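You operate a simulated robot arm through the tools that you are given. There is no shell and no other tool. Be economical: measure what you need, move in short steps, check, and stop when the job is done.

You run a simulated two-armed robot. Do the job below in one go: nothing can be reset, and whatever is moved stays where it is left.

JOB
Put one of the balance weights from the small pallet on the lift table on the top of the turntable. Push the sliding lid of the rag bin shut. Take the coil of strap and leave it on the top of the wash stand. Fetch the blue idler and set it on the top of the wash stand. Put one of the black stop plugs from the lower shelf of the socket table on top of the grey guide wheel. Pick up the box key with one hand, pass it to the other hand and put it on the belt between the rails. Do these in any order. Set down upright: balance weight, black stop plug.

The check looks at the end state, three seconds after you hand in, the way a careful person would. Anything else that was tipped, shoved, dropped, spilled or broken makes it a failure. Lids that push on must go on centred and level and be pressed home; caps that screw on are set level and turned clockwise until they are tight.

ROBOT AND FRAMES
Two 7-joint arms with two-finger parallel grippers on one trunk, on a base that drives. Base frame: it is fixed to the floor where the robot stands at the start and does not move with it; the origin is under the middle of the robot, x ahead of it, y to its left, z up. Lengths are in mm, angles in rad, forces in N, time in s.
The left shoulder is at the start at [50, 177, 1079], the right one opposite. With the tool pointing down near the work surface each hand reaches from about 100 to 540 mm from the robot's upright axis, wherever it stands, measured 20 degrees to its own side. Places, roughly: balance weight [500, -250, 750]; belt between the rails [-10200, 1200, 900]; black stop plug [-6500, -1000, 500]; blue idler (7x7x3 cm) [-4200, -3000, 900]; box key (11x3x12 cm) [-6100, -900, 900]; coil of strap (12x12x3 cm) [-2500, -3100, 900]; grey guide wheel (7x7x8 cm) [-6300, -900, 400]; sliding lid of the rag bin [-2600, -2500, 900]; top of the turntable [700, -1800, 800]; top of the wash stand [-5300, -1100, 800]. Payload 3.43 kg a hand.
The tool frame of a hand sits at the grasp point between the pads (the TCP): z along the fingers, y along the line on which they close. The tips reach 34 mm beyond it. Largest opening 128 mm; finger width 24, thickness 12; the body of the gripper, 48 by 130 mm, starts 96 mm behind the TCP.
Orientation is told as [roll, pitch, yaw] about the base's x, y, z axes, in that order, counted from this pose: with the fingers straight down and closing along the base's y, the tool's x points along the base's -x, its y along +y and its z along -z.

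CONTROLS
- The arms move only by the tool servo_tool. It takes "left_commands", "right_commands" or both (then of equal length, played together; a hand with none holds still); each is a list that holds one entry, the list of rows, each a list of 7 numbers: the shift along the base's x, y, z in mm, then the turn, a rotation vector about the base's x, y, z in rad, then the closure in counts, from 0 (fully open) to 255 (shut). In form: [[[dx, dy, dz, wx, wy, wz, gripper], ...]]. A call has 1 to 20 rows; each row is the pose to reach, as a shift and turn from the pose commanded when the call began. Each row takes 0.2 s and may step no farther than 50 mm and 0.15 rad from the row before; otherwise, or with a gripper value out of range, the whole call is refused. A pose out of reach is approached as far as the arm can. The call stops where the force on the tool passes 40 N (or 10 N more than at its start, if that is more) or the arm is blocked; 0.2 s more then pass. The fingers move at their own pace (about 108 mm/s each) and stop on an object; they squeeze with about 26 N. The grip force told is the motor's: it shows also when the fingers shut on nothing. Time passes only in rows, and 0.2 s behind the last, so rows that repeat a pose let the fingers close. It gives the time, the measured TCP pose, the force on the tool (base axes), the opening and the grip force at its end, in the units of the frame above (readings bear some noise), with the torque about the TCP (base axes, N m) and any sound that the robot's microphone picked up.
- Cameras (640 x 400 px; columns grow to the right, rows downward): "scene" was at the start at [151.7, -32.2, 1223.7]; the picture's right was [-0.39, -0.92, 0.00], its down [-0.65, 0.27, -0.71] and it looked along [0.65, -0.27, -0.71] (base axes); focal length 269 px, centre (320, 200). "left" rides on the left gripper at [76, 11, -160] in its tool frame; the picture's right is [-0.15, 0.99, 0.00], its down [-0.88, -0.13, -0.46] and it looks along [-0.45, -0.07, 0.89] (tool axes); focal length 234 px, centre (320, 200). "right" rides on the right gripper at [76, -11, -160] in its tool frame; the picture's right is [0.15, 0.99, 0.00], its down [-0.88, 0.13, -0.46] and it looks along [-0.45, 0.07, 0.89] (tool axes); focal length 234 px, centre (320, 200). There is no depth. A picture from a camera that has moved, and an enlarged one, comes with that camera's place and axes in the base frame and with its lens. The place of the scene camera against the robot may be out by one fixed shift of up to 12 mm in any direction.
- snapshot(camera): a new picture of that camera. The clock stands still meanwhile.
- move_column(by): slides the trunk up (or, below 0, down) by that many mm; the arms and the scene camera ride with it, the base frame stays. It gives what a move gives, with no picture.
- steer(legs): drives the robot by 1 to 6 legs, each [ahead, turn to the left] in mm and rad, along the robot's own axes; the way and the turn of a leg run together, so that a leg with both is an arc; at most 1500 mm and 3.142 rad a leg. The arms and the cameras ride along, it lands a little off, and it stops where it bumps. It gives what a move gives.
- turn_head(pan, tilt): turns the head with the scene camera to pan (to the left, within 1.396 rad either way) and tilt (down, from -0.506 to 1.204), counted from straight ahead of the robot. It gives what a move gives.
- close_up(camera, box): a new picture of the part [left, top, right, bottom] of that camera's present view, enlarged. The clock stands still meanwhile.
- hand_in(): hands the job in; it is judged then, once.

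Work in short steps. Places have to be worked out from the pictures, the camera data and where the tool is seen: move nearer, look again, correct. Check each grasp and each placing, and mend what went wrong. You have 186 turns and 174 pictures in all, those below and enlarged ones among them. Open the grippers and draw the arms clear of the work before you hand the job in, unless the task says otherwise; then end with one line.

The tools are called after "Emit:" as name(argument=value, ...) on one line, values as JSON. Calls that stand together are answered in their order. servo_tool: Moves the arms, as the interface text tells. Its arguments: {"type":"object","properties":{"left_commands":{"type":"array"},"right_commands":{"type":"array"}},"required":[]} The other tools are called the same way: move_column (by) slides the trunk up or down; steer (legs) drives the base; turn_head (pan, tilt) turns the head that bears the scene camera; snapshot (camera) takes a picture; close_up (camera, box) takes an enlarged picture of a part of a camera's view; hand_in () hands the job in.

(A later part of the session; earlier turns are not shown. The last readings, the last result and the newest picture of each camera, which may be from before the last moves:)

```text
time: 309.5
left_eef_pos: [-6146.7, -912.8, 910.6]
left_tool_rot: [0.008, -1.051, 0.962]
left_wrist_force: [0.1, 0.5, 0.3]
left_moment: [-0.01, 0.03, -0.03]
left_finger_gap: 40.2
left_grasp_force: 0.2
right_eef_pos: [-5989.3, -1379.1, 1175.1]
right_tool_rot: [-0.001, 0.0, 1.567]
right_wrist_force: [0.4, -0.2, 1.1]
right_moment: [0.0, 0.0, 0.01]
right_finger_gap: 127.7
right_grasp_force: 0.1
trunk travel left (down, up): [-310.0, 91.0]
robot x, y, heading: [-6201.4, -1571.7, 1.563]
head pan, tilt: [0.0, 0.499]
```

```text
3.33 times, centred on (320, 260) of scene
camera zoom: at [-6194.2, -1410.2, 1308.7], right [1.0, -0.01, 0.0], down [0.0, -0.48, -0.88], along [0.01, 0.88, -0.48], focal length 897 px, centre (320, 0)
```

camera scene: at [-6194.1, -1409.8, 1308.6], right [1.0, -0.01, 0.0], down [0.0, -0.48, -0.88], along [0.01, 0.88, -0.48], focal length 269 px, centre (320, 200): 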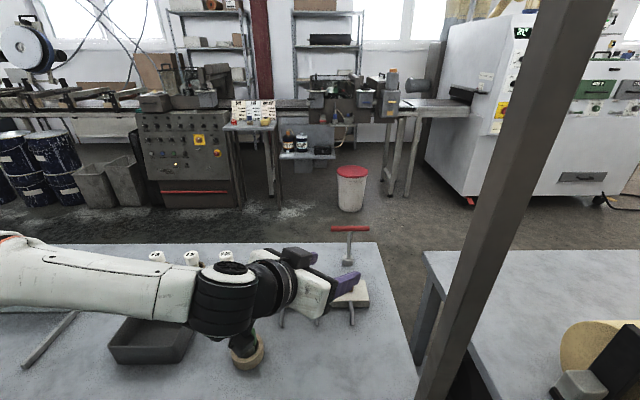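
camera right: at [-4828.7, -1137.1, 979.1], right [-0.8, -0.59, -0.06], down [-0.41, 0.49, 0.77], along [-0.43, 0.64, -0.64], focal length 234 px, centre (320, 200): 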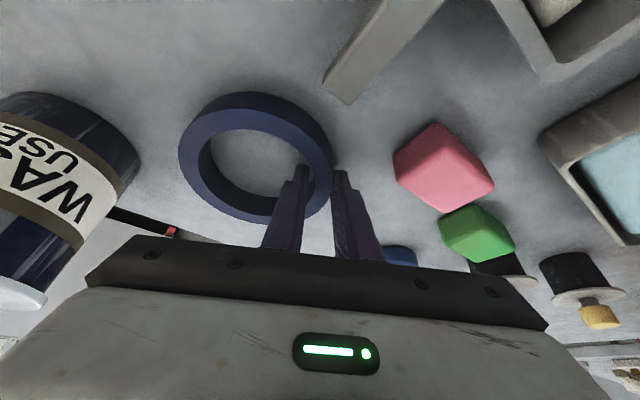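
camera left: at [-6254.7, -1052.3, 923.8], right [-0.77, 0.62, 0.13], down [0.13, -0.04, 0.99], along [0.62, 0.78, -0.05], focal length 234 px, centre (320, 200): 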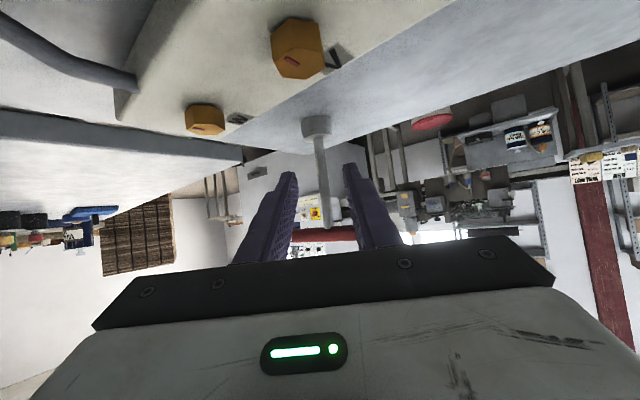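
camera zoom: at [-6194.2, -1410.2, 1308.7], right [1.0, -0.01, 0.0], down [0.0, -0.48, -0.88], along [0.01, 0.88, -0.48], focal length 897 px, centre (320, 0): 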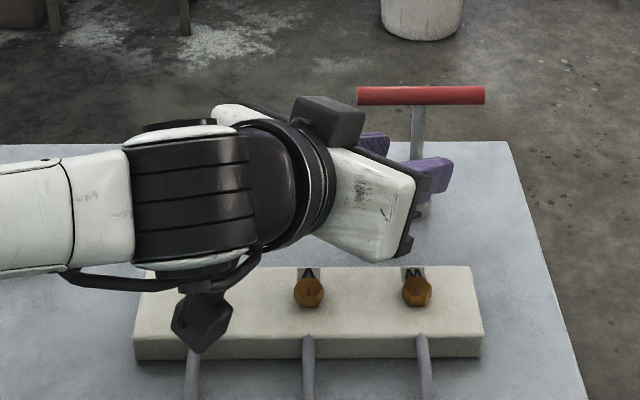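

The shaft is centred between the fingers. I'll advance another 30 mm and close.

Emit:
servo_tool(left_commands=[[[9, 13, 0, 0, 0, 0, 175], [17, 25, 0, 0, 0, 0, 175], [17, 25, 0, 0, 0, 0, 220], [17, 25, 0, 0, 0, 0, 255], [17, 25, 0, 0, 0, 0, 255]]])

Emit:
snapshot(camera="left")

Emit:
close_up(camera="scene", box=[240, 200, 400, 320])

```text
time: 310.7
left_eef_pos: [-6127.7, -888.9, 911.3]
left_tool_rot: [0.008, -1.051, 0.962]
left_wrist_force: [-0.4, 1.4, 6.1]
left_moment: [0.12, -0.14, 0.04]
left_finger_gap: 8.2
left_grasp_force: 26.1
right_eef_pos: [-5989.4, -1380.5, 1176.3]
right_tool_rot: [-0.001, 0.0, 1.569]
right_wrist_force: [-0.4, -0.2, 0.3]
right_moment: [0.01, 0.02, 0.04]
right_finger_gap: 128.2
right_grasp_force: 0.1
trunk travel left (down, up): [-310.0, 91.0]
robot x, y, heading: [-6205.8, -1570.5, 1.567]
head pan, tilt: [0.0, 0.499]
```

```text
67 pictures are left
camera left: at [-6236.2, -1028.0, 925.2], right [-0.77, 0.62, 0.13], down [0.13, -0.04, 0.99], along [0.62, 0.78, -0.05], focal length 234 px, centre (320, 200)
```

left: 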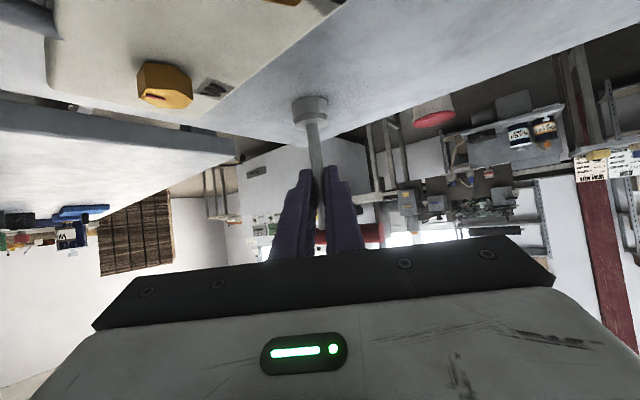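

```text
3.33 times, centred on (320, 260) of scene
camera zoom: at [-6194.2, -1410.6, 1308.9], right [1.0, -0.01, 0.0], down [0.0, -0.48, -0.88], along [0.01, 0.88, -0.48], focal length 897 px, centre (320, 0)
```

zoom: 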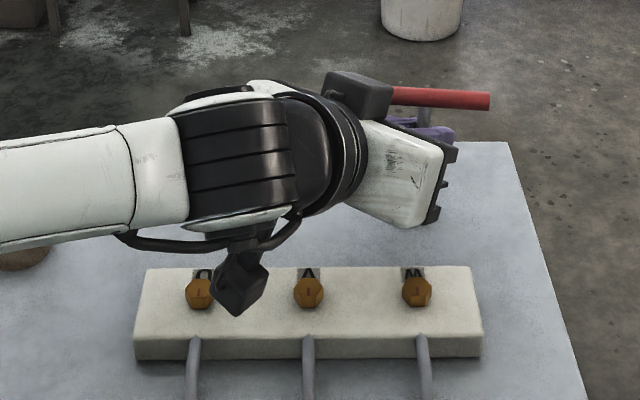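

The shaft is gripped (8.2 mm). I'll lift straight up and check.

Emit:
servo_tool(left_commands=[[[0, 0, 20, 0, 0, 0, 255], [0, 0, 50, 0, 0, 0, 255], [0, 0, 80, 0, 0, 0, 255], [0, 0, 100, 0, 0, 0, 255]]])

Emit:
snapshot(camera="left")

```text
time: 311.7
left_eef_pos: [-6130.3, -890.0, 1010.4]
left_tool_rot: [0.008, -1.049, 0.962]
left_wrist_force: [-0.9, -1.1, -1.1]
left_moment: [0.01, 0.04, -0.02]
left_finger_gap: 9.3
left_grasp_force: 26.4
right_eef_pos: [-5989.8, -1380.2, 1176.3]
right_tool_rot: [-0.003, -0.002, 1.568]
right_wrist_force: [-0.7, 0.5, 0.0]
right_moment: [-0.02, 0.0, -0.01]
right_finger_gap: 128.2
right_grasp_force: 0.0
trunk travel left (down, up): [-310.0, 91.0]
robot x, y, heading: [-6204.6, -1569.5, 1.563]
head pan, tilt: [0.0, 0.499]
```

```text
65 pictures are left
camera left: at [-6239.8, -1028.0, 1023.2], right [-0.77, 0.62, 0.13], down [0.14, -0.04, 0.99], along [0.62, 0.78, -0.05], focal length 234 px, centre (320, 200)
```

left: 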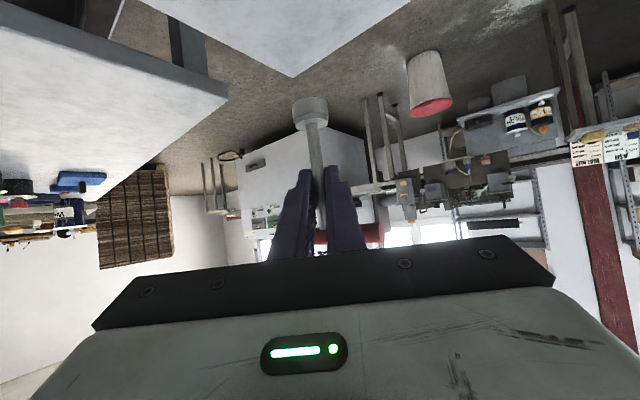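

The key is up. I'll shift it 80 mm left to keep the bar clear of the pole, then back out.

Emit:
servo_tool(left_commands=[[[-30, -10, 0, 0, 0, 0, 255], [-60, -20, 0, 0, 0, 0, 255], [-85, -30, 0, 0, 0, 0, 255], [-85, -30, 0, 0, 0, 0, 255]]])

Emit:
steer(legs=[[-550, 0]])

Emit:
snapshot(camera="scene")

```text
time: 312.7
left_eef_pos: [-6215.4, -920.5, 1009.3]
left_tool_rot: [0.006, -1.049, 0.963]
left_wrist_force: [0.0, 0.7, -0.9]
left_moment: [-0.05, 0.01, -0.02]
left_finger_gap: 9.0
left_grasp_force: 26.0
right_eef_pos: [-5988.2, -1378.3, 1177.0]
right_tool_rot: [-0.002, 0.0, 1.567]
right_wrist_force: [0.4, 0.1, -0.6]
right_moment: [0.03, 0.01, 0.01]
right_finger_gap: 128.0
right_grasp_force: 0.0
trunk travel left (down, up): [-310.0, 91.0]
robot x, y, heading: [-6204.1, -1568.9, 1.568]
head pan, tilt: [0.0, 0.499]
```

```text
time: 315.8
left_eef_pos: [-6216.5, -1457.5, 1008.9]
left_tool_rot: [0.006, -1.049, 0.956]
left_wrist_force: [0.3, 0.5, -0.5]
left_moment: [0.02, 0.0, 0.01]
left_finger_gap: 9.3
left_grasp_force: 25.9
right_eef_pos: [-5992.8, -1918.2, 1176.1]
right_tool_rot: [-0.001, -0.002, 1.564]
right_wrist_force: [0.2, 0.4, -0.4]
right_moment: [0.02, -0.03, 0.02]
right_finger_gap: 127.9
right_grasp_force: 0.1
trunk travel left (down, up): [-310.0, 91.0]
robot x, y, heading: [-6207.1, -2105.7, 1.558]
head pan, tilt: [0.0, 0.499]
```

```text
64 pictures are left
camera scene: at [-6198.0, -1947.7, 1308.8], right [1.0, -0.01, 0.0], down [-0.01, -0.48, -0.88], along [0.01, 0.88, -0.48], focal length 269 px, centre (320, 200)
```

scene: 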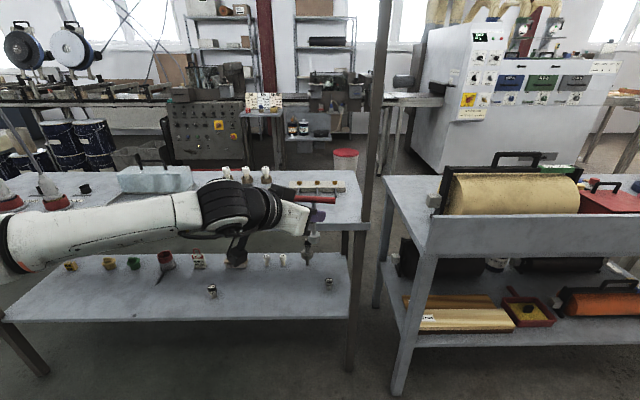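

The plug on the wheel is still upright and the key is held. Now the handover: I'll bring the left hand in and lower, and turn the right hand 90° so it can take the bar's right half from above.

Emit:
servo_tool(left_commands=[[[0, -20, -8, 0, 0, 0, 255], [0, -40, -16, 0, 0, 0, 255], [0, -60, -24, 0, 0, 0, 255], [0, -80, -32, 0, 0, 0, 255], [0, -100, -40, 0, 0, 0, 255], [0, -120, -48, 0, 0, 0, 255], [0, -140, -56, 0, 0, 0, 255], [0, -160, -64, 0, 0, 0, 255], [0, -180, -72, 0, 0, 0, 255], [0, -200, -80, 0, 0, 0, 255], [0, -200, -80, 0, 0, 0, 255]]], right_commands=[[[0, 10, 0, 0, 0, 0.143, 100], [0, 20, 0, 0, 0, 0.286, 150], [0, 30, 0, 0, 0, 0.428, 150], [0, 40, 0, 0, 0, 0.571, 150], [0, 50, 0, 0, 0, 0.714, 150], [0, 60, 0, 0, 0, 0.857, 150], [0, 70, 0, 0, 0, 1.0, 150], [0, 80, 0, 0, 0, 1.142, 150], [0, 90, 0, 0, 0, 1.285, 150], [0, 100, 0, 0, 0, 1.428, 150], [0, 110, 0, 0, 0, 1.571, 150]]])

Emit:
turn_head(pan=0.0, tilt=0.75)

Emit:
snapshot(camera="scene")

Emit:
snapshot(camera="right")

```text
time: 318.2
left_eef_pos: [-6216.4, -1645.4, 935.6]
left_tool_rot: [0.009, -1.048, 0.955]
left_wrist_force: [0.1, 0.9, -1.3]
left_moment: [0.03, 0.02, 0.01]
left_finger_gap: 9.0
left_grasp_force: 25.9
left hand out of reach, approached as far as the arm can: row 10, 11
right_eef_pos: [-6042.1, -1856.8, 1151.2]
right_tool_rot: [-0.003, 0.001, 3.134]
right_wrist_force: [-0.1, -0.3, 0.2]
right_moment: [0.02, -0.03, 0.01]
right_finger_gap: 52.7
right_grasp_force: 0.0
right hand out of reach, approached as far as the arm can: row 9, 10, 11
trunk travel left (down, up): [-310.0, 91.0]
robot x, y, heading: [-6208.0, -2109.2, 1.56]
head pan, tilt: [0.0, 0.499]
```

```text
time: 318.9
left_eef_pos: [-6216.7, -1645.7, 934.3]
left_tool_rot: [0.005, -1.048, 0.959]
left_wrist_force: [0.3, 0.7, -0.5]
left_moment: [-0.01, -0.01, 0.0]
left_finger_gap: 9.1
left_grasp_force: 26.3
right_eef_pos: [-6041.4, -1856.9, 1151.5]
right_tool_rot: [-0.002, 0.0, 3.13]
right_wrist_force: [-0.7, -0.8, -1.2]
right_moment: [0.0, -0.01, 0.03]
right_finger_gap: 52.8
right_grasp_force: 0.0
trunk travel left (down, up): [-310.0, 91.0]
robot x, y, heading: [-6203.6, -2107.3, 1.563]
head pan, tilt: [0.0, 0.75]
```

```text
63 pictures are left
camera scene: at [-6198.1, -1955.5, 1286.8], right [1.0, -0.01, 0.0], down [-0.01, -0.68, -0.73], along [0.01, 0.73, -0.68], focal length 269 px, centre (320, 200)
```

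scene: 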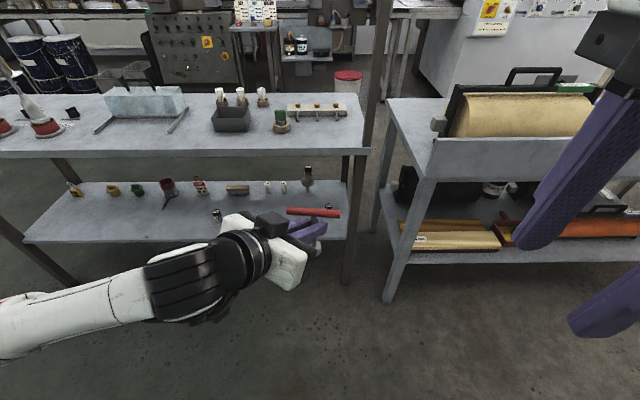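

```text
62 pictures are left
camera right: at [-5965.3, -1846.0, 1311.1], right [0.14, -0.99, 0.0], down [-0.88, -0.12, 0.45], along [-0.45, -0.06, -0.89], focal length 234 px, centre (320, 200)
```

right: 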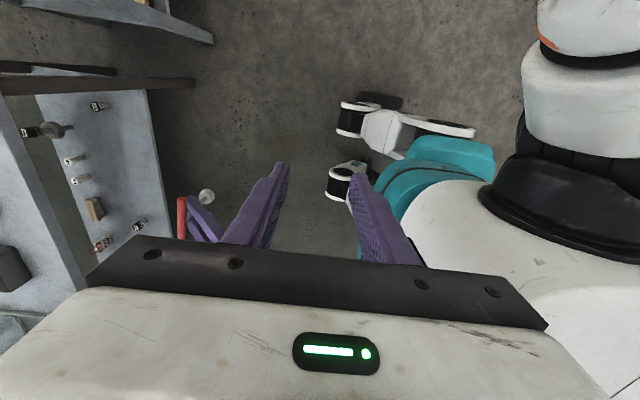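

The bar's right end shows near x≈-6168, y≈-1645, z≈969. I'll bring the right hand above the bar's right half and look before descending.

Emit:
servo_tool(right_commands=[[[-20, 35, 0, 0, 0, 0, 140], [-42, 70, -10, 0, 0, 0, 140], [-65, 105, -25, 0, 0, 0, 140], [-88, 140, -40, 0, 0, 0, 140], [-112, 175, -60, 0, 0, 0, 140], [-140, 212, -80, 0, 0, 0, 140], [-140, 212, -85, 0, 0, 0, 140]]])

Emit:
snapshot(camera="right")

Emit:
snapshot(camera="scene")

```text
refused: row 6 steps farther than a row can; nothing moved
```

```text
61 pictures are left
camera right: at [-5965.3, -1846.0, 1311.1], right [0.14, -0.99, 0.0], down [-0.88, -0.12, 0.45], along [-0.45, -0.06, -0.89], focal length 234 px, centre (320, 200)
```

right: 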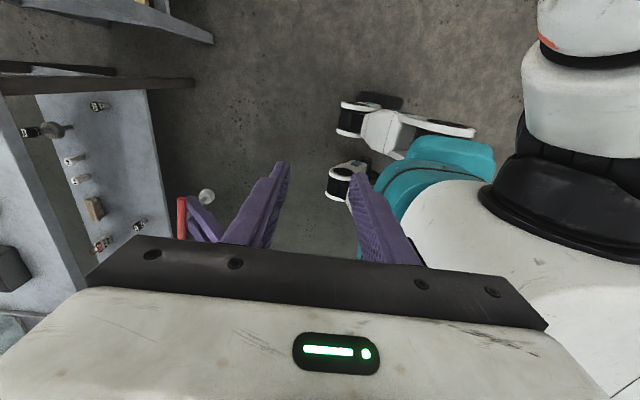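

```text
60 pictures are left
camera scene: at [-6198.1, -1955.5, 1286.8], right [1.0, -0.01, 0.0], down [-0.01, -0.68, -0.73], along [0.01, 0.73, -0.68], focal length 269 px, centre (320, 200)
```

scene: 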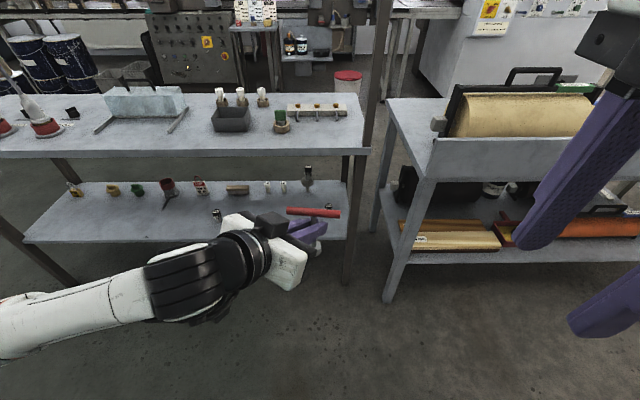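

One row was too long; I'm resending the move with finer steps.

Emit:
servo_tool(right_commands=[[[-20, 30, 0, 0, 0, 0, 140], [-40, 60, -10, 0, 0, 0, 140], [-60, 90, -22, 0, 0, 0, 140], [-80, 120, -35, 0, 0, 0, 140], [-100, 150, -48, 0, 0, 0, 140], [-120, 181, -62, 0, 0, 0, 140], [-140, 212, -78, 0, 0, 0, 140], [-140, 212, -85, 0, 0, 0, 140]]])

Emit:
snapshot(camera="right")

```text
time: 320.7
left_eef_pos: [-6217.4, -1646.5, 934.6]
left_tool_rot: [0.006, -1.045, 0.957]
left_wrist_force: [0.0, -0.1, -0.7]
left_moment: [-0.01, 0.02, -0.01]
left_finger_gap: 9.3
left_grasp_force: 26.5
right_eef_pos: [-6100.8, -1834.8, 1084.7]
right_tool_rot: [-0.003, -0.002, 3.129]
right_wrist_force: [-1.1, 1.3, -0.2]
right_moment: [-0.01, 0.0, -0.02]
right_finger_gap: 57.6
right_grasp_force: 0.1
right hand out of reach, approached as far as the arm can: row 1, 2, 3, 4, 5, 6, 7, 8
trunk travel left (down, up): [-310.0, 91.0]
robot x, y, heading: [-6207.4, -2109.9, 1.562]
head pan, tilt: [0.0, 0.75]
```

```text
59 pictures are left
camera right: at [-6024.4, -1824.2, 1243.8], right [0.14, -0.99, 0.0], down [-0.88, -0.12, 0.46], along [-0.45, -0.06, -0.89], focal length 234 px, centre (320, 200)
```

right: 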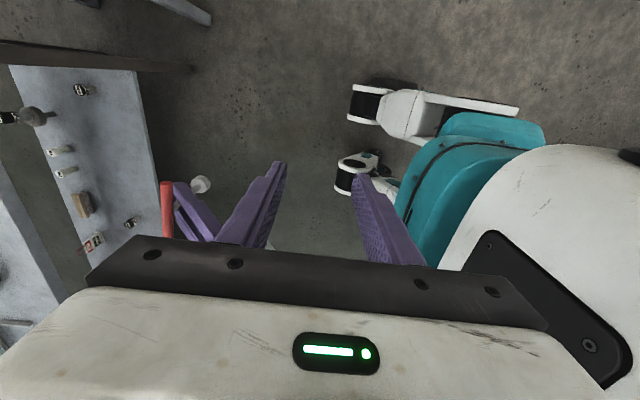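

With a 90° yaw the right arm can't extend. It's better to turn the key: I'll yaw the left hand 0.96 rad clockwise, so it points right and the bar swings, and set the right hand to a comfortable yaw of about 2.18, perpendicular to the bar.

Emit:
servo_tool(left_commands=[[[0, 0, 0, 0, 0, -0.137, 255], [0, 0, 0, 0, 0, -0.274, 255], [0, 0, 0, 0, 0, -0.411, 255], [0, 0, 0, 0, 0, -0.548, 255], [0, 0, 0, 0, 0, -0.685, 255], [0, 0, 0, 0, 0, -0.822, 255], [0, 0, 0, 0, 0, -0.96, 255], [0, 0, 0, 0, 0, -0.96, 255]]], right_commands=[[[8, 5, 0, 0, 0, -0.137, 140], [16, 10, 0, 0, 0, -0.274, 140], [24, 15, 0, 0, 0, -0.411, 140], [30, 20, 0, 0, 0, -0.548, 140], [30, 20, 0, 0, 0, -0.685, 140], [30, 20, 0, 0, 0, -0.822, 140], [30, 20, 0, 0, 0, -0.95, 140], [30, 20, 0, 0, 0, -0.95, 140]]])

Emit:
snapshot(camera="right")

Emit:
snapshot(camera="scene")

```text
time: 322.5
left_eef_pos: [-6216.7, -1645.7, 932.8]
left_tool_rot: [0.008, -1.044, -0.003]
left_wrist_force: [0.4, -0.5, -0.1]
left_moment: [-0.03, 0.06, 0.0]
left_finger_gap: 9.2
left_grasp_force: 25.9
left hand out of reach, approached as far as the arm can: row 5, 6
right_eef_pos: [-6069.1, -1815.0, 1083.9]
right_tool_rot: [0.0, -0.001, 2.182]
right_wrist_force: [0.5, 0.1, -0.6]
right_moment: [0.0, 0.02, -0.01]
right_finger_gap: 57.5
right_grasp_force: 0.0
trunk travel left (down, up): [-310.0, 91.0]
robot x, y, heading: [-6205.9, -2107.2, 1.566]
head pan, tilt: [0.0, 0.75]
```

```text
58 pictures are left
camera right: at [-6016.7, -1870.5, 1243.9], right [-0.73, -0.69, 0.0], down [-0.61, 0.65, 0.46], along [-0.31, 0.33, -0.89], focal length 234 px, centre (320, 200)
```

right: 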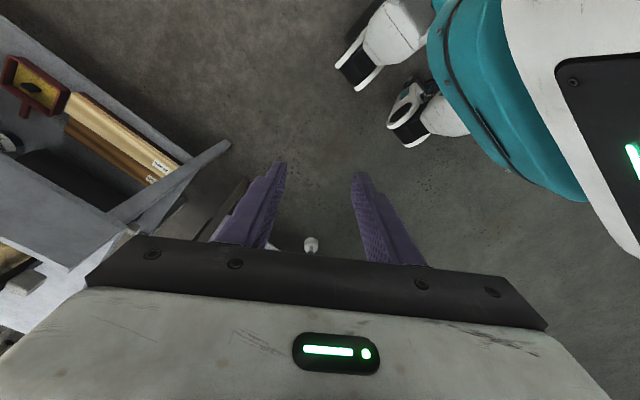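

```text
57 pictures are left
camera scene: at [-6196.9, -1955.8, 1286.8], right [1.0, -0.01, 0.0], down [-0.01, -0.68, -0.73], along [0.01, 0.73, -0.68], focal length 269 px, centre (320, 200)
```

scene: 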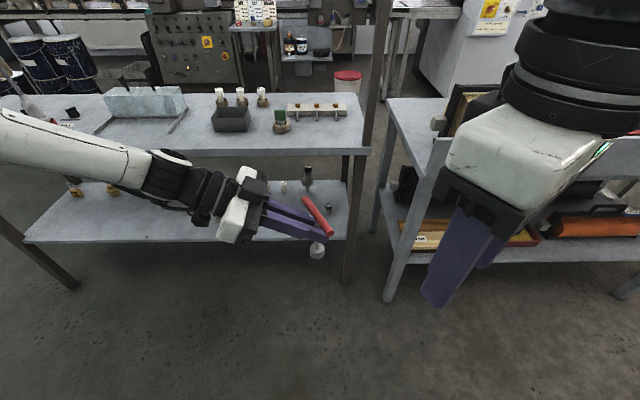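

The bar is now oriented well: near end about [-6187,-1692], z≈968. I'll bring the right hand above the bar's near half at about [-6196,-1675].

Emit:
servo_tool(right_commands=[[[-25, 28, 0, 0, 0, 0, 140], [-50, 56, -8, 0, 0, 0, 140], [-76, 84, -16, 0, 0, 0, 140], [-102, 112, -24, 0, 0, 0, 140], [-127, 140, -34, 0, 0, 0, 140], [-127, 140, -34, 0, 0, 0, 140]]])

Emit:
snapshot(camera="right")

Emit:
close_up(camera="scene", box=[200, 120, 440, 300])

```text
time: 323.9
left_eef_pos: [-6217.0, -1645.7, 933.4]
left_tool_rot: [0.008, -1.049, -0.002]
left_wrist_force: [-0.3, 0.2, -1.3]
left_moment: [-0.03, 0.01, 0.02]
left_finger_gap: 9.0
left_grasp_force: 25.9
right_eef_pos: [-6098.7, -1764.5, 1082.1]
right_tool_rot: [-0.002, -0.002, 2.181]
right_wrist_force: [0.9, -0.4, -0.1]
right_moment: [0.02, -0.01, 0.01]
right_finger_gap: 57.7
right_grasp_force: 0.1
right hand out of reach, approached as far as the arm can: row 2, 3, 4, 5, 6
trunk travel left (down, up): [-310.0, 91.0]
robot x, y, heading: [-6206.6, -2106.2, 1.561]
head pan, tilt: [0.0, 0.75]
```

```text
56 pictures are left
camera right: at [-6047.1, -1821.0, 1241.2], right [-0.73, -0.69, 0.0], down [-0.61, 0.64, 0.46], along [-0.31, 0.33, -0.89], focal length 234 px, centre (320, 200)
```

right: 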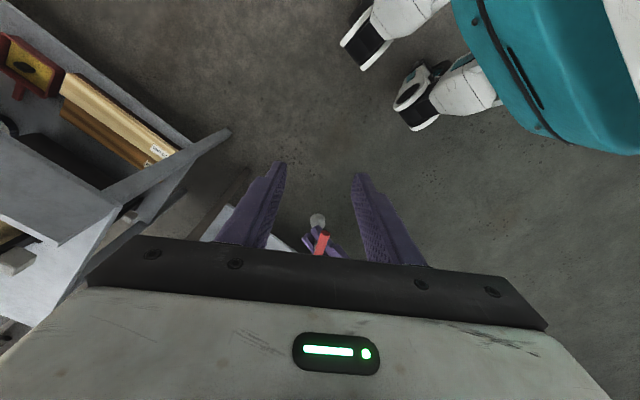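

```text
2.22 times, centred on (320, 210) of scene
camera zoom: at [-6198.3, -1956.5, 1287.0], right [1.0, -0.01, 0.0], down [-0.01, -0.68, -0.73], along [0.01, 0.73, -0.68], focal length 598 px, centre (320, 178)
```

zoom: 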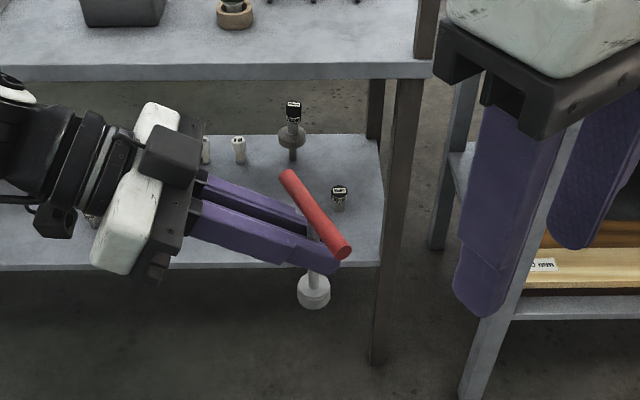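

The right arm's reach is short this high up. I'll lower both hands 130 mm and bring the key 50 mm toward the right.

Emit:
servo_tool(left_commands=[[[12, 0, -33, 0, 0, 0, 255], [25, 0, -66, 0, 0, 0, 255], [38, 0, -99, 0, 0, 0, 255], [50, 0, -130, 0, 0, 0, 255], [50, 0, -130, 0, 0, 0, 255]]], right_commands=[[[10, 0, -35, 0, 0, 0, 140], [10, 0, -70, 0, 0, 0, 140], [10, 0, -105, 0, 0, 0, 140], [10, 0, -140, 0, 0, 0, 140], [10, 0, -160, 0, 0, 0, 140]]])

Emit:
snapshot(camera="right")

```text
time: 325.1
left_eef_pos: [-6163.9, -1645.0, 807.0]
left_tool_rot: [0.008, -1.049, -0.001]
left_wrist_force: [0.9, 0.0, -0.7]
left_moment: [0.0, 0.02, 0.0]
left_finger_gap: 9.2
left_grasp_force: 26.2
right_eef_pos: [-6091.2, -1767.3, 916.7]
right_tool_rot: [-0.001, -0.001, 2.185]
right_wrist_force: [0.0, 0.4, -0.6]
right_moment: [0.0, -0.01, -0.02]
right_finger_gap: 57.7
right_grasp_force: 0.0
trunk travel left (down, up): [-310.0, 91.0]
robot x, y, heading: [-6204.6, -2108.3, 1.554]
head pan, tilt: [0.0, 0.75]
```

```text
54 pictures are left
camera right: at [-6038.4, -1821.7, 1076.7], right [-0.72, -0.69, 0.0], down [-0.61, 0.64, 0.46], along [-0.31, 0.33, -0.89], focal length 234 px, centre (320, 200)
```

right: 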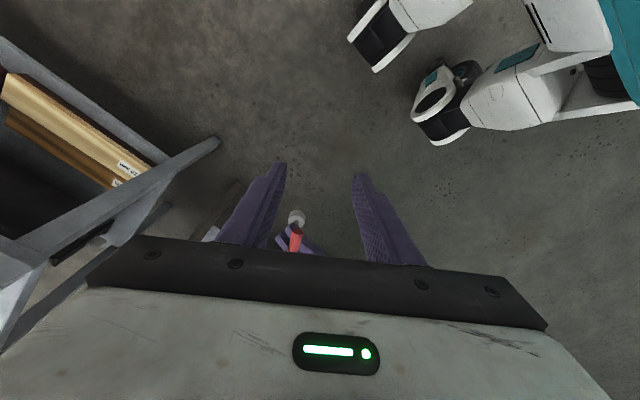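

I'll move over the bar's near half and check alignment just above it.

Emit:
servo_tool(right_commands=[[[-15, 25, 0, 0, 0, 0, 140], [-30, 50, 0, 0, 0, 0, 140], [-45, 75, 0, 0, 0, 0, 140], [-53, 92, -5, 0, 0, 0, 140], [-53, 92, -12, 0, 0, 0, 140]]])

Emit:
snapshot(camera="right")

Emit:
close_up(camera="scene", box=[200, 140, 440, 340])

```text
time: 326.3
left_eef_pos: [-6165.0, -1644.8, 806.9]
left_tool_rot: [0.008, -1.049, -0.002]
left_wrist_force: [1.0, 0.3, -0.9]
left_moment: [0.01, -0.02, 0.02]
left_finger_gap: 9.3
left_grasp_force: 26.2
right_eef_pos: [-6076.8, -1702.2, 929.3]
right_tool_rot: [-0.001, -0.002, 2.183]
right_wrist_force: [-1.4, -1.0, 0.3]
right_moment: [0.03, 0.01, 0.0]
right_finger_gap: 57.7
right_grasp_force: 0.1
right hand out of reach, approached as far as the arm can: row 1, 2, 3, 4, 5
trunk travel left (down, up): [-310.0, 91.0]
robot x, y, heading: [-6205.5, -2105.6, 1.564]
head pan, tilt: [0.0, 0.75]
```

```text
53 pictures are left
camera right: at [-6024.7, -1757.4, 1089.7], right [-0.72, -0.69, 0.0], down [-0.61, 0.64, 0.46], along [-0.31, 0.33, -0.89], focal length 234 px, centre (320, 200)
```

right: 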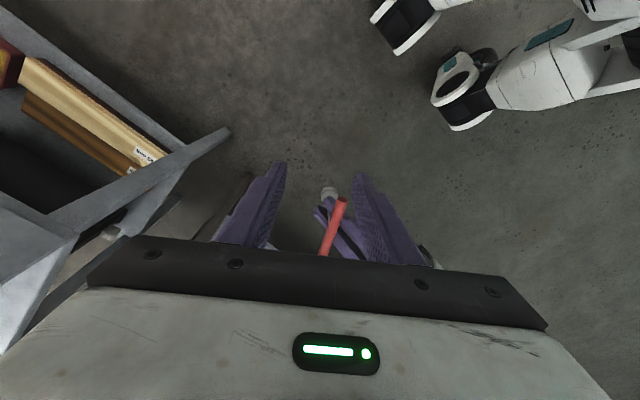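

```text
2.00 times, centred on (320, 240) of scene
camera zoom: at [-6198.0, -1955.5, 1286.7], right [1.0, -0.01, 0.0], down [-0.01, -0.68, -0.73], along [0.01, 0.73, -0.68], focal length 538 px, centre (320, 120)
```

zoom: 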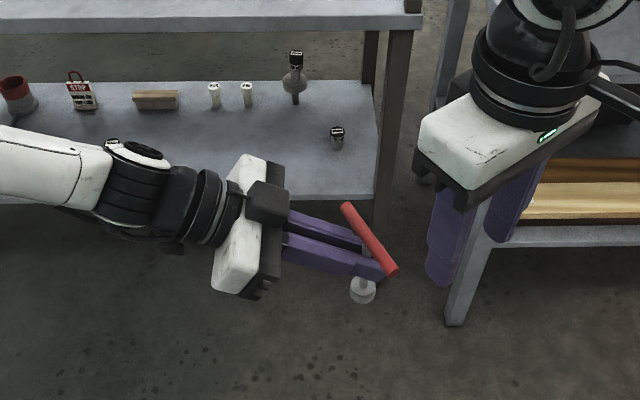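

The right arm won't come further inward, so I'll bring the key to it instead: the left hand moves right, under the right fingers, then rises into them.

Emit:
servo_tool(left_commands=[[[20, -8, 8, 0, 0, 0, 255], [40, -16, 16, 0, 0, 0, 255], [58, -24, 25, 0, 0, 0, 255], [68, -28, 33, 0, 0, 0, 255], [68, -28, 33, 0, 0, 0, 255]]])

Emit:
snapshot(camera="right")

Emit:
close_up(camera="scene", box=[280, 120, 520, 320])

```text
time: 327.5
left_eef_pos: [-6097.6, -1674.2, 838.6]
left_tool_rot: [0.008, -1.049, -0.002]
left_wrist_force: [0.0, -0.2, -1.1]
left_moment: [0.01, 0.0, 0.05]
left_finger_gap: 9.2
left_grasp_force: 26.1
right_eef_pos: [-6077.2, -1702.3, 929.8]
right_tool_rot: [0.001, -0.001, 2.185]
right_wrist_force: [-0.3, -0.4, -0.7]
right_moment: [0.0, 0.01, 0.0]
right_finger_gap: 57.7
right_grasp_force: 0.1
trunk travel left (down, up): [-310.0, 91.0]
robot x, y, heading: [-6208.8, -2111.1, 1.563]
head pan, tilt: [0.0, 0.75]
```

```text
51 pictures are left
camera right: at [-6024.8, -1757.6, 1089.7], right [-0.72, -0.69, 0.0], down [-0.61, 0.64, 0.46], along [-0.31, 0.33, -0.89], focal length 234 px, centre (320, 200)
```

right: 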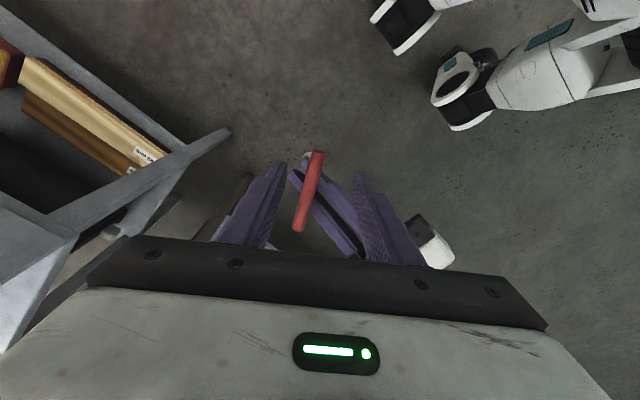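

```text
2.00 times, centred on (400, 220) of scene
camera zoom: at [-6198.1, -1955.5, 1286.7], right [1.0, -0.01, 0.0], down [-0.01, -0.68, -0.73], along [0.01, 0.73, -0.68], focal length 538 px, centre (160, 160)
```

zoom: 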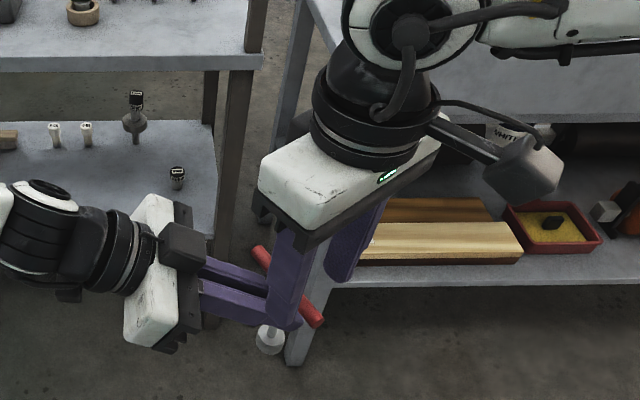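

The bar is about 16° off the right finger axis. I'll rotate the right hand -0.28 rad and nudge the key by [-5,-4].

Emit:
servo_tool(left_commands=[[[-2, -2, 0, 0, 0, 0, 255], [-5, -4, 0, 0, 0, 0, 255], [-5, -4, 0, 0, 0, 0, 255]]], right_commands=[[[0, 0, 0, 0, 0, -0.14, 140], [0, 0, 0, 0, 0, -0.28, 140], [0, 0, 0, 0, 0, -0.28, 140]]])

Emit:
snapshot(camera="right")

```text
time: 328.3
left_eef_pos: [-6104.7, -1677.8, 837.6]
left_tool_rot: [0.007, -1.05, -0.002]
left_wrist_force: [0.5, 0.8, -0.6]
left_moment: [0.01, 0.01, -0.01]
left_finger_gap: 9.0
left_grasp_force: 25.6
right_eef_pos: [-6078.2, -1703.2, 928.6]
right_tool_rot: [-0.002, -0.001, 1.902]
right_wrist_force: [-0.2, -0.2, 0.2]
right_moment: [0.0, 0.0, -0.02]
right_finger_gap: 57.8
right_grasp_force: 0.0
trunk travel left (down, up): [-310.0, 91.0]
robot x, y, heading: [-6204.7, -2107.0, 1.559]
head pan, tilt: [0.0, 0.75]
```

```text
49 pictures are left
camera right: at [-6042.1, -1770.7, 1087.9], right [-0.89, -0.46, 0.0], down [-0.41, 0.79, 0.46], along [-0.21, 0.41, -0.89], focal length 234 px, centre (320, 200)
```

right: 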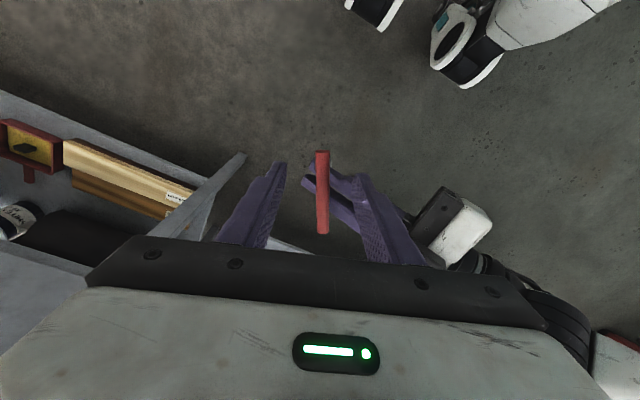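

The bar is now parallel and centred between the right fingers. I'll raise the key 40 mm into them, then close the right hand.

Emit:
servo_tool(left_commands=[[[0, 0, 12, 0, 0, 0, 255], [0, 0, 24, 0, 0, 0, 255], [0, 0, 34, 0, 0, 0, 255], [0, 0, 40, 0, 0, 0, 255], [0, 0, 40, 0, 0, 0, 255]]])

Emit:
snapshot(camera="right")

Emit:
close_up(camera="scene", box=[300, 140, 500, 310])

```text
time: 329.5
left_eef_pos: [-6104.5, -1679.8, 877.1]
left_tool_rot: [0.007, -1.049, -0.002]
left_wrist_force: [-0.8, 0.9, -1.2]
left_moment: [-0.01, 0.02, 0.01]
left_finger_gap: 9.2
left_grasp_force: 26.3
right_eef_pos: [-6078.4, -1704.0, 928.2]
right_tool_rot: [0.0, -0.002, 1.906]
right_wrist_force: [0.2, 0.5, 0.2]
right_moment: [-0.02, 0.05, 0.01]
right_finger_gap: 57.8
right_grasp_force: 0.1
trunk travel left (down, up): [-310.0, 91.0]
robot x, y, heading: [-6206.9, -2108.9, 1.558]
head pan, tilt: [0.0, 0.75]
```

```text
48 pictures are left
camera right: at [-6042.1, -1770.7, 1087.9], right [-0.89, -0.46, 0.0], down [-0.41, 0.79, 0.46], along [-0.21, 0.41, -0.89], focal length 234 px, centre (320, 200)
```

right: 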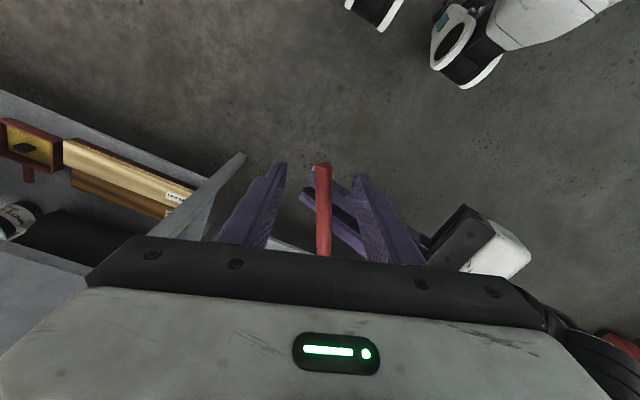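

```text
2.35 times, centred on (400, 225) of scene
camera zoom: at [-6198.0, -1955.5, 1286.7], right [1.0, -0.01, 0.0], down [-0.01, -0.68, -0.73], along [0.01, 0.73, -0.68], focal length 634 px, centre (132, 141)
```

zoom: 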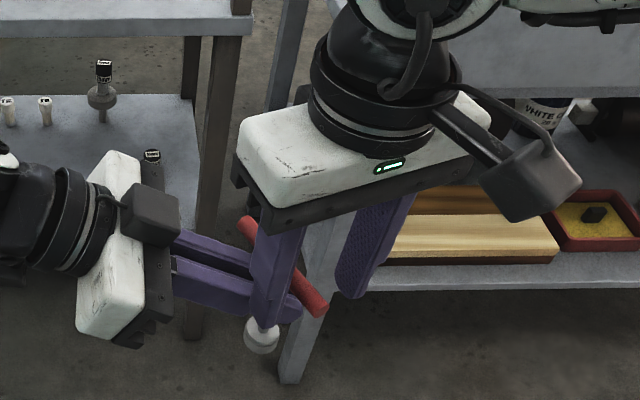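

The bar lies between the right fingers. Closing the right hand while the left still holds.

Emit:
servo_tool(right_commands=[[[0, 0, 0, 0, 0, 0, 180], [0, 0, 0, 0, 0, 0, 220], [0, 0, 0, 0, 0, 0, 255], [0, 0, 0, 0, 0, 0, 255], [0, 0, 0, 0, 0, 0, 255]]])

Emit:
snapshot(camera="right")

```text
time: 330.7
left_eef_pos: [-6104.6, -1679.1, 878.0]
left_tool_rot: [0.007, -1.049, -0.001]
left_wrist_force: [19.5, 8.2, -1.9]
left_moment: [-0.68, 0.36, 0.07]
left_finger_gap: 9.2
left_grasp_force: 26.2
right_eef_pos: [-6079.0, -1703.7, 929.1]
right_tool_rot: [0.005, -0.003, 1.905]
right_wrist_force: [-18.1, -7.8, 1.5]
right_moment: [0.28, 0.63, 0.56]
right_finger_gap: 13.3
right_grasp_force: 25.9
trunk travel left (down, up): [-310.0, 91.0]
robot x, y, heading: [-6205.4, -2105.3, 1.559]
head pan, tilt: [0.0, 0.75]
```

```text
46 pictures are left
camera right: at [-6042.7, -1770.9, 1087.8], right [-0.89, -0.46, 0.0], down [-0.41, 0.79, 0.46], along [-0.22, 0.41, -0.89], focal length 234 px, centre (320, 200)
```

right: 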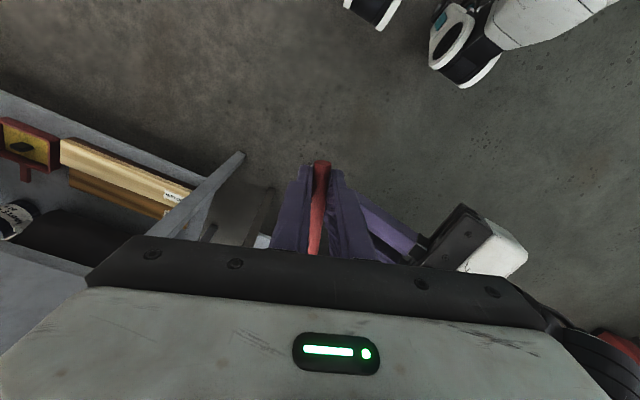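

The right hand has the bar (13.3 mm). I'll open the left hand and withdraw it to the left.

Emit:
servo_tool(left_commands=[[[2, 1, 0, 0, 0, 0, 220], [2, 1, 0, 0, 0, 0, 180], [2, 1, 0, 0, 0, 0, 175], [-25, 1, 0, 0, 0, 0, 175], [-65, 1, 0, 0, 0, 0, 175], [-105, 1, 0, 0, 0, 0, 175], [-145, 1, 0, 0, 0, 0, 150], [-185, 1, 0, 0, 0, 0, 100]]])

Emit:
snapshot(camera="scene")

Emit:
snapshot(camera="right")

```text
time: 332.5
left_eef_pos: [-6291.2, -1677.4, 879.1]
left_tool_rot: [0.01, -1.049, -0.004]
left_wrist_force: [0.0, 0.9, -0.2]
left_moment: [-0.01, 0.0, -0.01]
left_finger_gap: 77.6
left_grasp_force: 0.2
right_eef_pos: [-6077.7, -1702.6, 927.6]
right_tool_rot: [0.001, -0.002, 1.903]
right_wrist_force: [-0.8, -0.3, 0.2]
right_moment: [-0.03, 0.0, 0.0]
right_finger_gap: 12.7
right_grasp_force: 26.6
trunk travel left (down, up): [-310.0, 91.0]
robot x, y, heading: [-6207.5, -2109.1, 1.561]
head pan, tilt: [0.0, 0.75]
```

```text
45 pictures are left
camera scene: at [-6198.3, -1955.6, 1286.8], right [1.0, -0.01, 0.0], down [-0.01, -0.68, -0.73], along [0.01, 0.73, -0.68], focal length 269 px, centre (320, 200)
```

scene: 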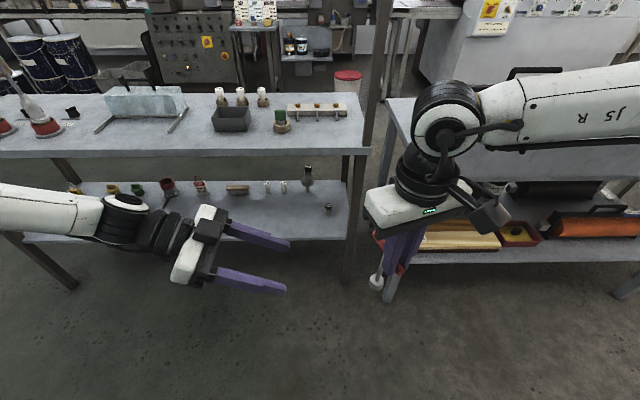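

```text
44 pictures are left
camera right: at [-6042.3, -1770.8, 1088.0], right [-0.89, -0.46, 0.0], down [-0.41, 0.79, 0.46], along [-0.21, 0.41, -0.89], focal length 234 px, centre (320, 200)
```

right: 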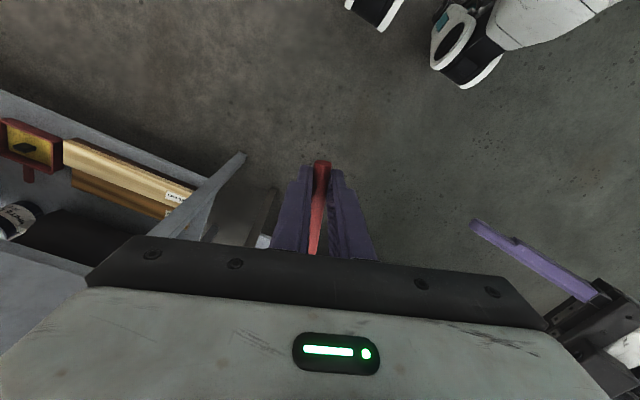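

The handover is done. I'll bring the left hand back to a neutral vertical pose and raise the trunk for travel.

Emit:
servo_tool(left_commands=[[[-8, -10, 12, 0, 0.131, 0, 60], [-16, -20, 24, 0, 0.262, 0, 30], [-24, -30, 36, 0, 0.394, 0, 0], [-32, -40, 48, 0, 0.525, 0, 0], [-40, -50, 60, 0, 0.656, 0, 0], [-48, -60, 72, 0, 0.787, 0, 0], [-56, -70, 84, 0, 0.919, 0, 0], [-64, -80, 96, 0, 1.05, 0, 0]]])

Emit:
servo_tool(left_commands=[[[0, 0, 0, 0, 0, 0.143, 0], [0, 0, 0, 0, 0, 0.286, 0], [0, 0, 0, 0, 0, 0.428, 0], [0, 0, 0, 0, 0, 0.571, 0], [0, 0, 0, 0, 0, 0.714, 0], [0, 0, 0, 0, 0, 0.857, 0], [0, 0, 0, 0, 0, 1.0, 0], [0, 0, 0, 0, 0, 1.142, 0], [0, 0, 0, 0, 0, 1.285, 0], [0, 0, 0, 0, 0, 1.428, 0], [0, 0, 0, 0, 0, 1.571, 0]]])

Emit:
move_column(by=85)

Emit:
steer(legs=[[0, 1.57], [1000, 0]])

Emit:
turn_head(pan=-0.35, tilt=0.2)

Emit:
snapshot(camera="scene")

```text
time: 334.3
left_eef_pos: [-6294.4, -1853.7, 927.3]
left_tool_rot: [0.006, 0.0, 0.0]
left_wrist_force: [0.8, -0.2, 0.4]
left_moment: [-0.02, -0.01, -0.02]
left_finger_gap: 128.0
left_grasp_force: 0.1
left hand out of reach, approached as far as the arm can: row 1, 2, 3, 4, 5, 6, 7, 8
right_eef_pos: [-6078.7, -1702.2, 928.4]
right_tool_rot: [0.001, -0.001, 1.904]
right_wrist_force: [0.3, 0.3, -0.3]
right_moment: [0.0, -0.02, 0.0]
right_finger_gap: 12.8
right_grasp_force: 25.9
trunk travel left (down, up): [-310.0, 91.0]
robot x, y, heading: [-6206.6, -2109.0, 1.562]
head pan, tilt: [0.0, 0.75]
```

```text
time: 336.7
left_eef_pos: [-6298.9, -1859.6, 924.4]
left_tool_rot: [0.004, 0.003, 1.571]
left_wrist_force: [-1.0, 0.0, 0.6]
left_moment: [0.01, 0.02, -0.01]
left_finger_gap: 127.9
left_grasp_force: 0.0
left hand out of reach, approached as far as the arm can: row 4, 5, 6, 7, 8, 9, 10, 11
right_eef_pos: [-6076.9, -1703.0, 927.6]
right_tool_rot: [0.0, -0.002, 1.905]
right_wrist_force: [0.9, 0.2, -0.2]
right_moment: [-0.01, 0.0, -0.02]
right_finger_gap: 12.8
right_grasp_force: 26.0
trunk travel left (down, up): [-310.0, 91.0]
robot x, y, heading: [-6206.6, -2106.4, 1.563]
head pan, tilt: [0.0, 0.75]
```

```text
time: 337.9
left_eef_pos: [-6298.8, -1859.5, 1010.3]
left_tool_rot: [0.003, 0.003, 1.571]
left_wrist_force: [0.3, 0.2, -0.4]
left_moment: [0.03, 0.04, 0.03]
left_finger_gap: 127.9
left_grasp_force: 0.0
right_eef_pos: [-6077.1, -1702.8, 1012.0]
right_tool_rot: [0.002, -0.002, 1.906]
right_wrist_force: [0.1, -0.6, 0.1]
right_moment: [-0.02, -0.06, -0.03]
right_finger_gap: 12.8
right_grasp_force: 26.1
trunk travel left (down, up): [-395.0, 6.0]
robot x, y, heading: [-6207.1, -2109.0, 1.564]
head pan, tilt: [0.0, 0.75]
```

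```text
time: 347.1
left_eef_pos: [-7469.5, -2203.1, 1009.6]
left_tool_rot: [0.004, 0.006, -3.139]
left_wrist_force: [0.4, -0.5, 0.7]
left_moment: [0.01, 0.04, 0.02]
left_finger_gap: 128.0
left_grasp_force: 0.1
right_eef_pos: [-7625.7, -1982.7, 1013.4]
right_tool_rot: [0.002, -0.003, -2.805]
right_wrist_force: [0.4, 0.2, -1.3]
right_moment: [0.01, -0.03, 0.03]
right_finger_gap: 13.0
right_grasp_force: 26.7
trunk travel left (down, up): [-395.0, 6.0]
robot x, y, heading: [-7221.8, -2107.2, 3.129]
head pan, tilt: [0.0, 0.75]
```

```text
time: 348.1
left_eef_pos: [-7468.9, -2203.3, 1009.7]
left_tool_rot: [0.003, 0.003, -3.14]
left_wrist_force: [0.1, 1.1, 0.1]
left_moment: [0.01, 0.0, 0.01]
left_finger_gap: 128.2
left_grasp_force: 0.0
right_eef_pos: [-7624.7, -1983.0, 1013.4]
right_tool_rot: [-0.001, -0.001, -2.806]
right_wrist_force: [0.6, -0.3, -1.0]
right_moment: [0.0, -0.02, 0.0]
right_finger_gap: 12.9
right_grasp_force: 25.7
trunk travel left (down, up): [-395.0, 6.0]
robot x, y, heading: [-7221.0, -2113.8, 3.133]
head pan, tilt: [-0.351, 0.201]
```

```text
43 pictures are left
camera scene: at [-7371.0, -2077.5, 1421.3], right [0.35, 0.94, 0.0], down [0.19, -0.07, -0.98], along [-0.92, 0.34, -0.2], focal length 269 px, centre (320, 200)
```

scene: 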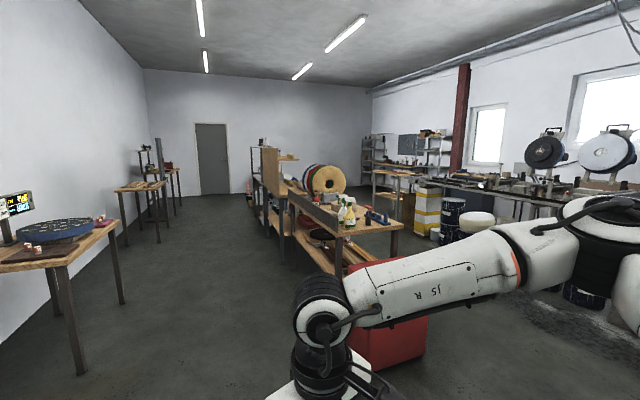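

The belt should be on the line under the windows, around the reels. I'll drive a bit further west, turn north and look for the passage.

Emit:
steer(legs=[[700, 0], [0, -1.571]])

Emit:
turn_head(pan=0.4, tilt=0.25)

Emit:
snapshot(camera="scene")

```text
time: 355.6
left_eef_pos: [-7998.1, -1851.4, 1010.1]
left_tool_rot: [0.002, 0.003, 1.572]
left_wrist_force: [0.1, -0.3, 0.9]
left_moment: [0.04, 0.0, -0.02]
left_finger_gap: 127.9
left_grasp_force: 0.0
right_eef_pos: [-7777.9, -1694.7, 1011.5]
right_tool_rot: [0.0, -0.001, 1.908]
right_wrist_force: [-0.3, -0.1, -1.2]
right_moment: [-0.01, -0.01, 0.01]
right_finger_gap: 13.1
right_grasp_force: 26.0
trunk travel left (down, up): [-395.0, 6.0]
robot x, y, heading: [-7906.0, -2103.8, 1.567]
head pan, tilt: [-0.351, 0.201]
```

```text
time: 356.7
left_eef_pos: [-7998.3, -1851.6, 1010.0]
left_tool_rot: [0.004, 0.004, 1.573]
left_wrist_force: [0.1, -0.4, 0.4]
left_moment: [-0.02, 0.01, -0.02]
left_finger_gap: 128.0
left_grasp_force: 0.0
right_eef_pos: [-7776.6, -1695.1, 1013.5]
right_tool_rot: [0.001, -0.002, 1.907]
right_wrist_force: [0.3, -0.5, -0.9]
right_moment: [-0.02, -0.01, 0.02]
right_finger_gap: 13.1
right_grasp_force: 26.2
trunk travel left (down, up): [-395.0, 6.0]
robot x, y, heading: [-7902.6, -2095.1, 1.564]
head pan, tilt: [0.4, 0.25]
```

```text
42 pictures are left
camera scene: at [-7933.0, -1944.2, 1416.8], right [0.92, 0.38, 0.0], down [0.09, -0.23, -0.97], along [-0.37, 0.9, -0.25], focal length 269 px, centre (320, 200)
```

scene: 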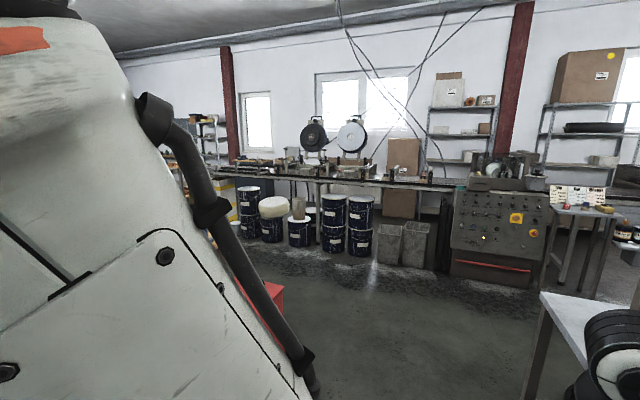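

Drums stand under the line at y≈900, and the way north is free around x≈-8200. I'll shift left and drive north to y≈-100.

Emit:
steer(legs=[[0, 1.571], [290, 0], [0, -1.571], [1500, 0], [500, 0], [0, 0.8]])

Emit:
turn_head(pan=-0.1, tilt=0.3)

Emit:
snapshot(camera="scene")

```text
time: 378.4
left_eef_pos: [-8415.6, 55.9, 1009.3]
left_tool_rot: [0.003, 0.004, 2.389]
left_wrist_force: [-0.6, -0.1, 0.5]
left_moment: [-0.02, 0.02, 0.03]
left_finger_gap: 128.0
left_grasp_force: 0.0
right_eef_pos: [-8377.8, 323.4, 1014.4]
right_tool_rot: [0.001, -0.002, 2.725]
right_wrist_force: [-0.9, 0.0, -0.9]
right_moment: [-0.02, -0.05, 0.01]
right_finger_gap: 13.1
right_grasp_force: 26.0
trunk travel left (down, up): [-395.0, 6.0]
robot x, y, heading: [-8171.6, -47.8, 2.378]
head pan, tilt: [0.4, 0.25]
```

```text
time: 379.3
left_eef_pos: [-8414.5, 55.4, 1009.6]
left_tool_rot: [0.003, 0.003, 2.39]
left_wrist_force: [0.3, 0.4, 0.1]
left_moment: [0.01, 0.01, 0.03]
left_finger_gap: 127.9
left_grasp_force: 0.0
right_eef_pos: [-8378.7, 322.8, 1013.4]
right_tool_rot: [0.001, -0.003, 2.725]
right_wrist_force: [0.7, 0.7, -1.7]
right_moment: [-0.05, 0.0, -0.02]
right_finger_gap: 12.9
right_grasp_force: 25.4
trunk travel left (down, up): [-395.0, 6.0]
robot x, y, heading: [-8168.2, -41.1, 2.378]
head pan, tilt: [-0.099, 0.3]
```

```text
41 pictures are left
camera scene: at [-8274.8, 72.2, 1412.1], right [0.76, 0.65, 0.0], down [0.19, -0.22, -0.96], along [-0.62, 0.72, -0.3], focal length 269 px, centre (320, 200)
```

scene: 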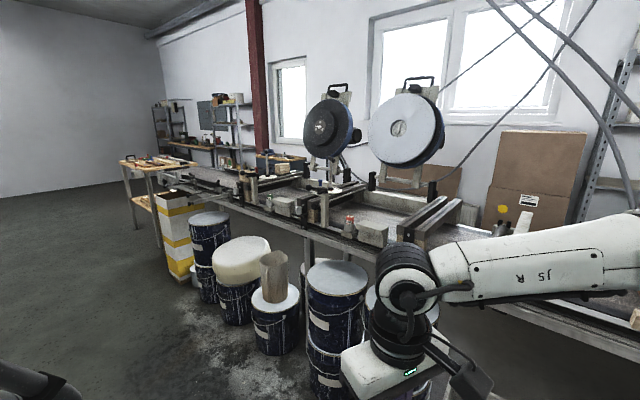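

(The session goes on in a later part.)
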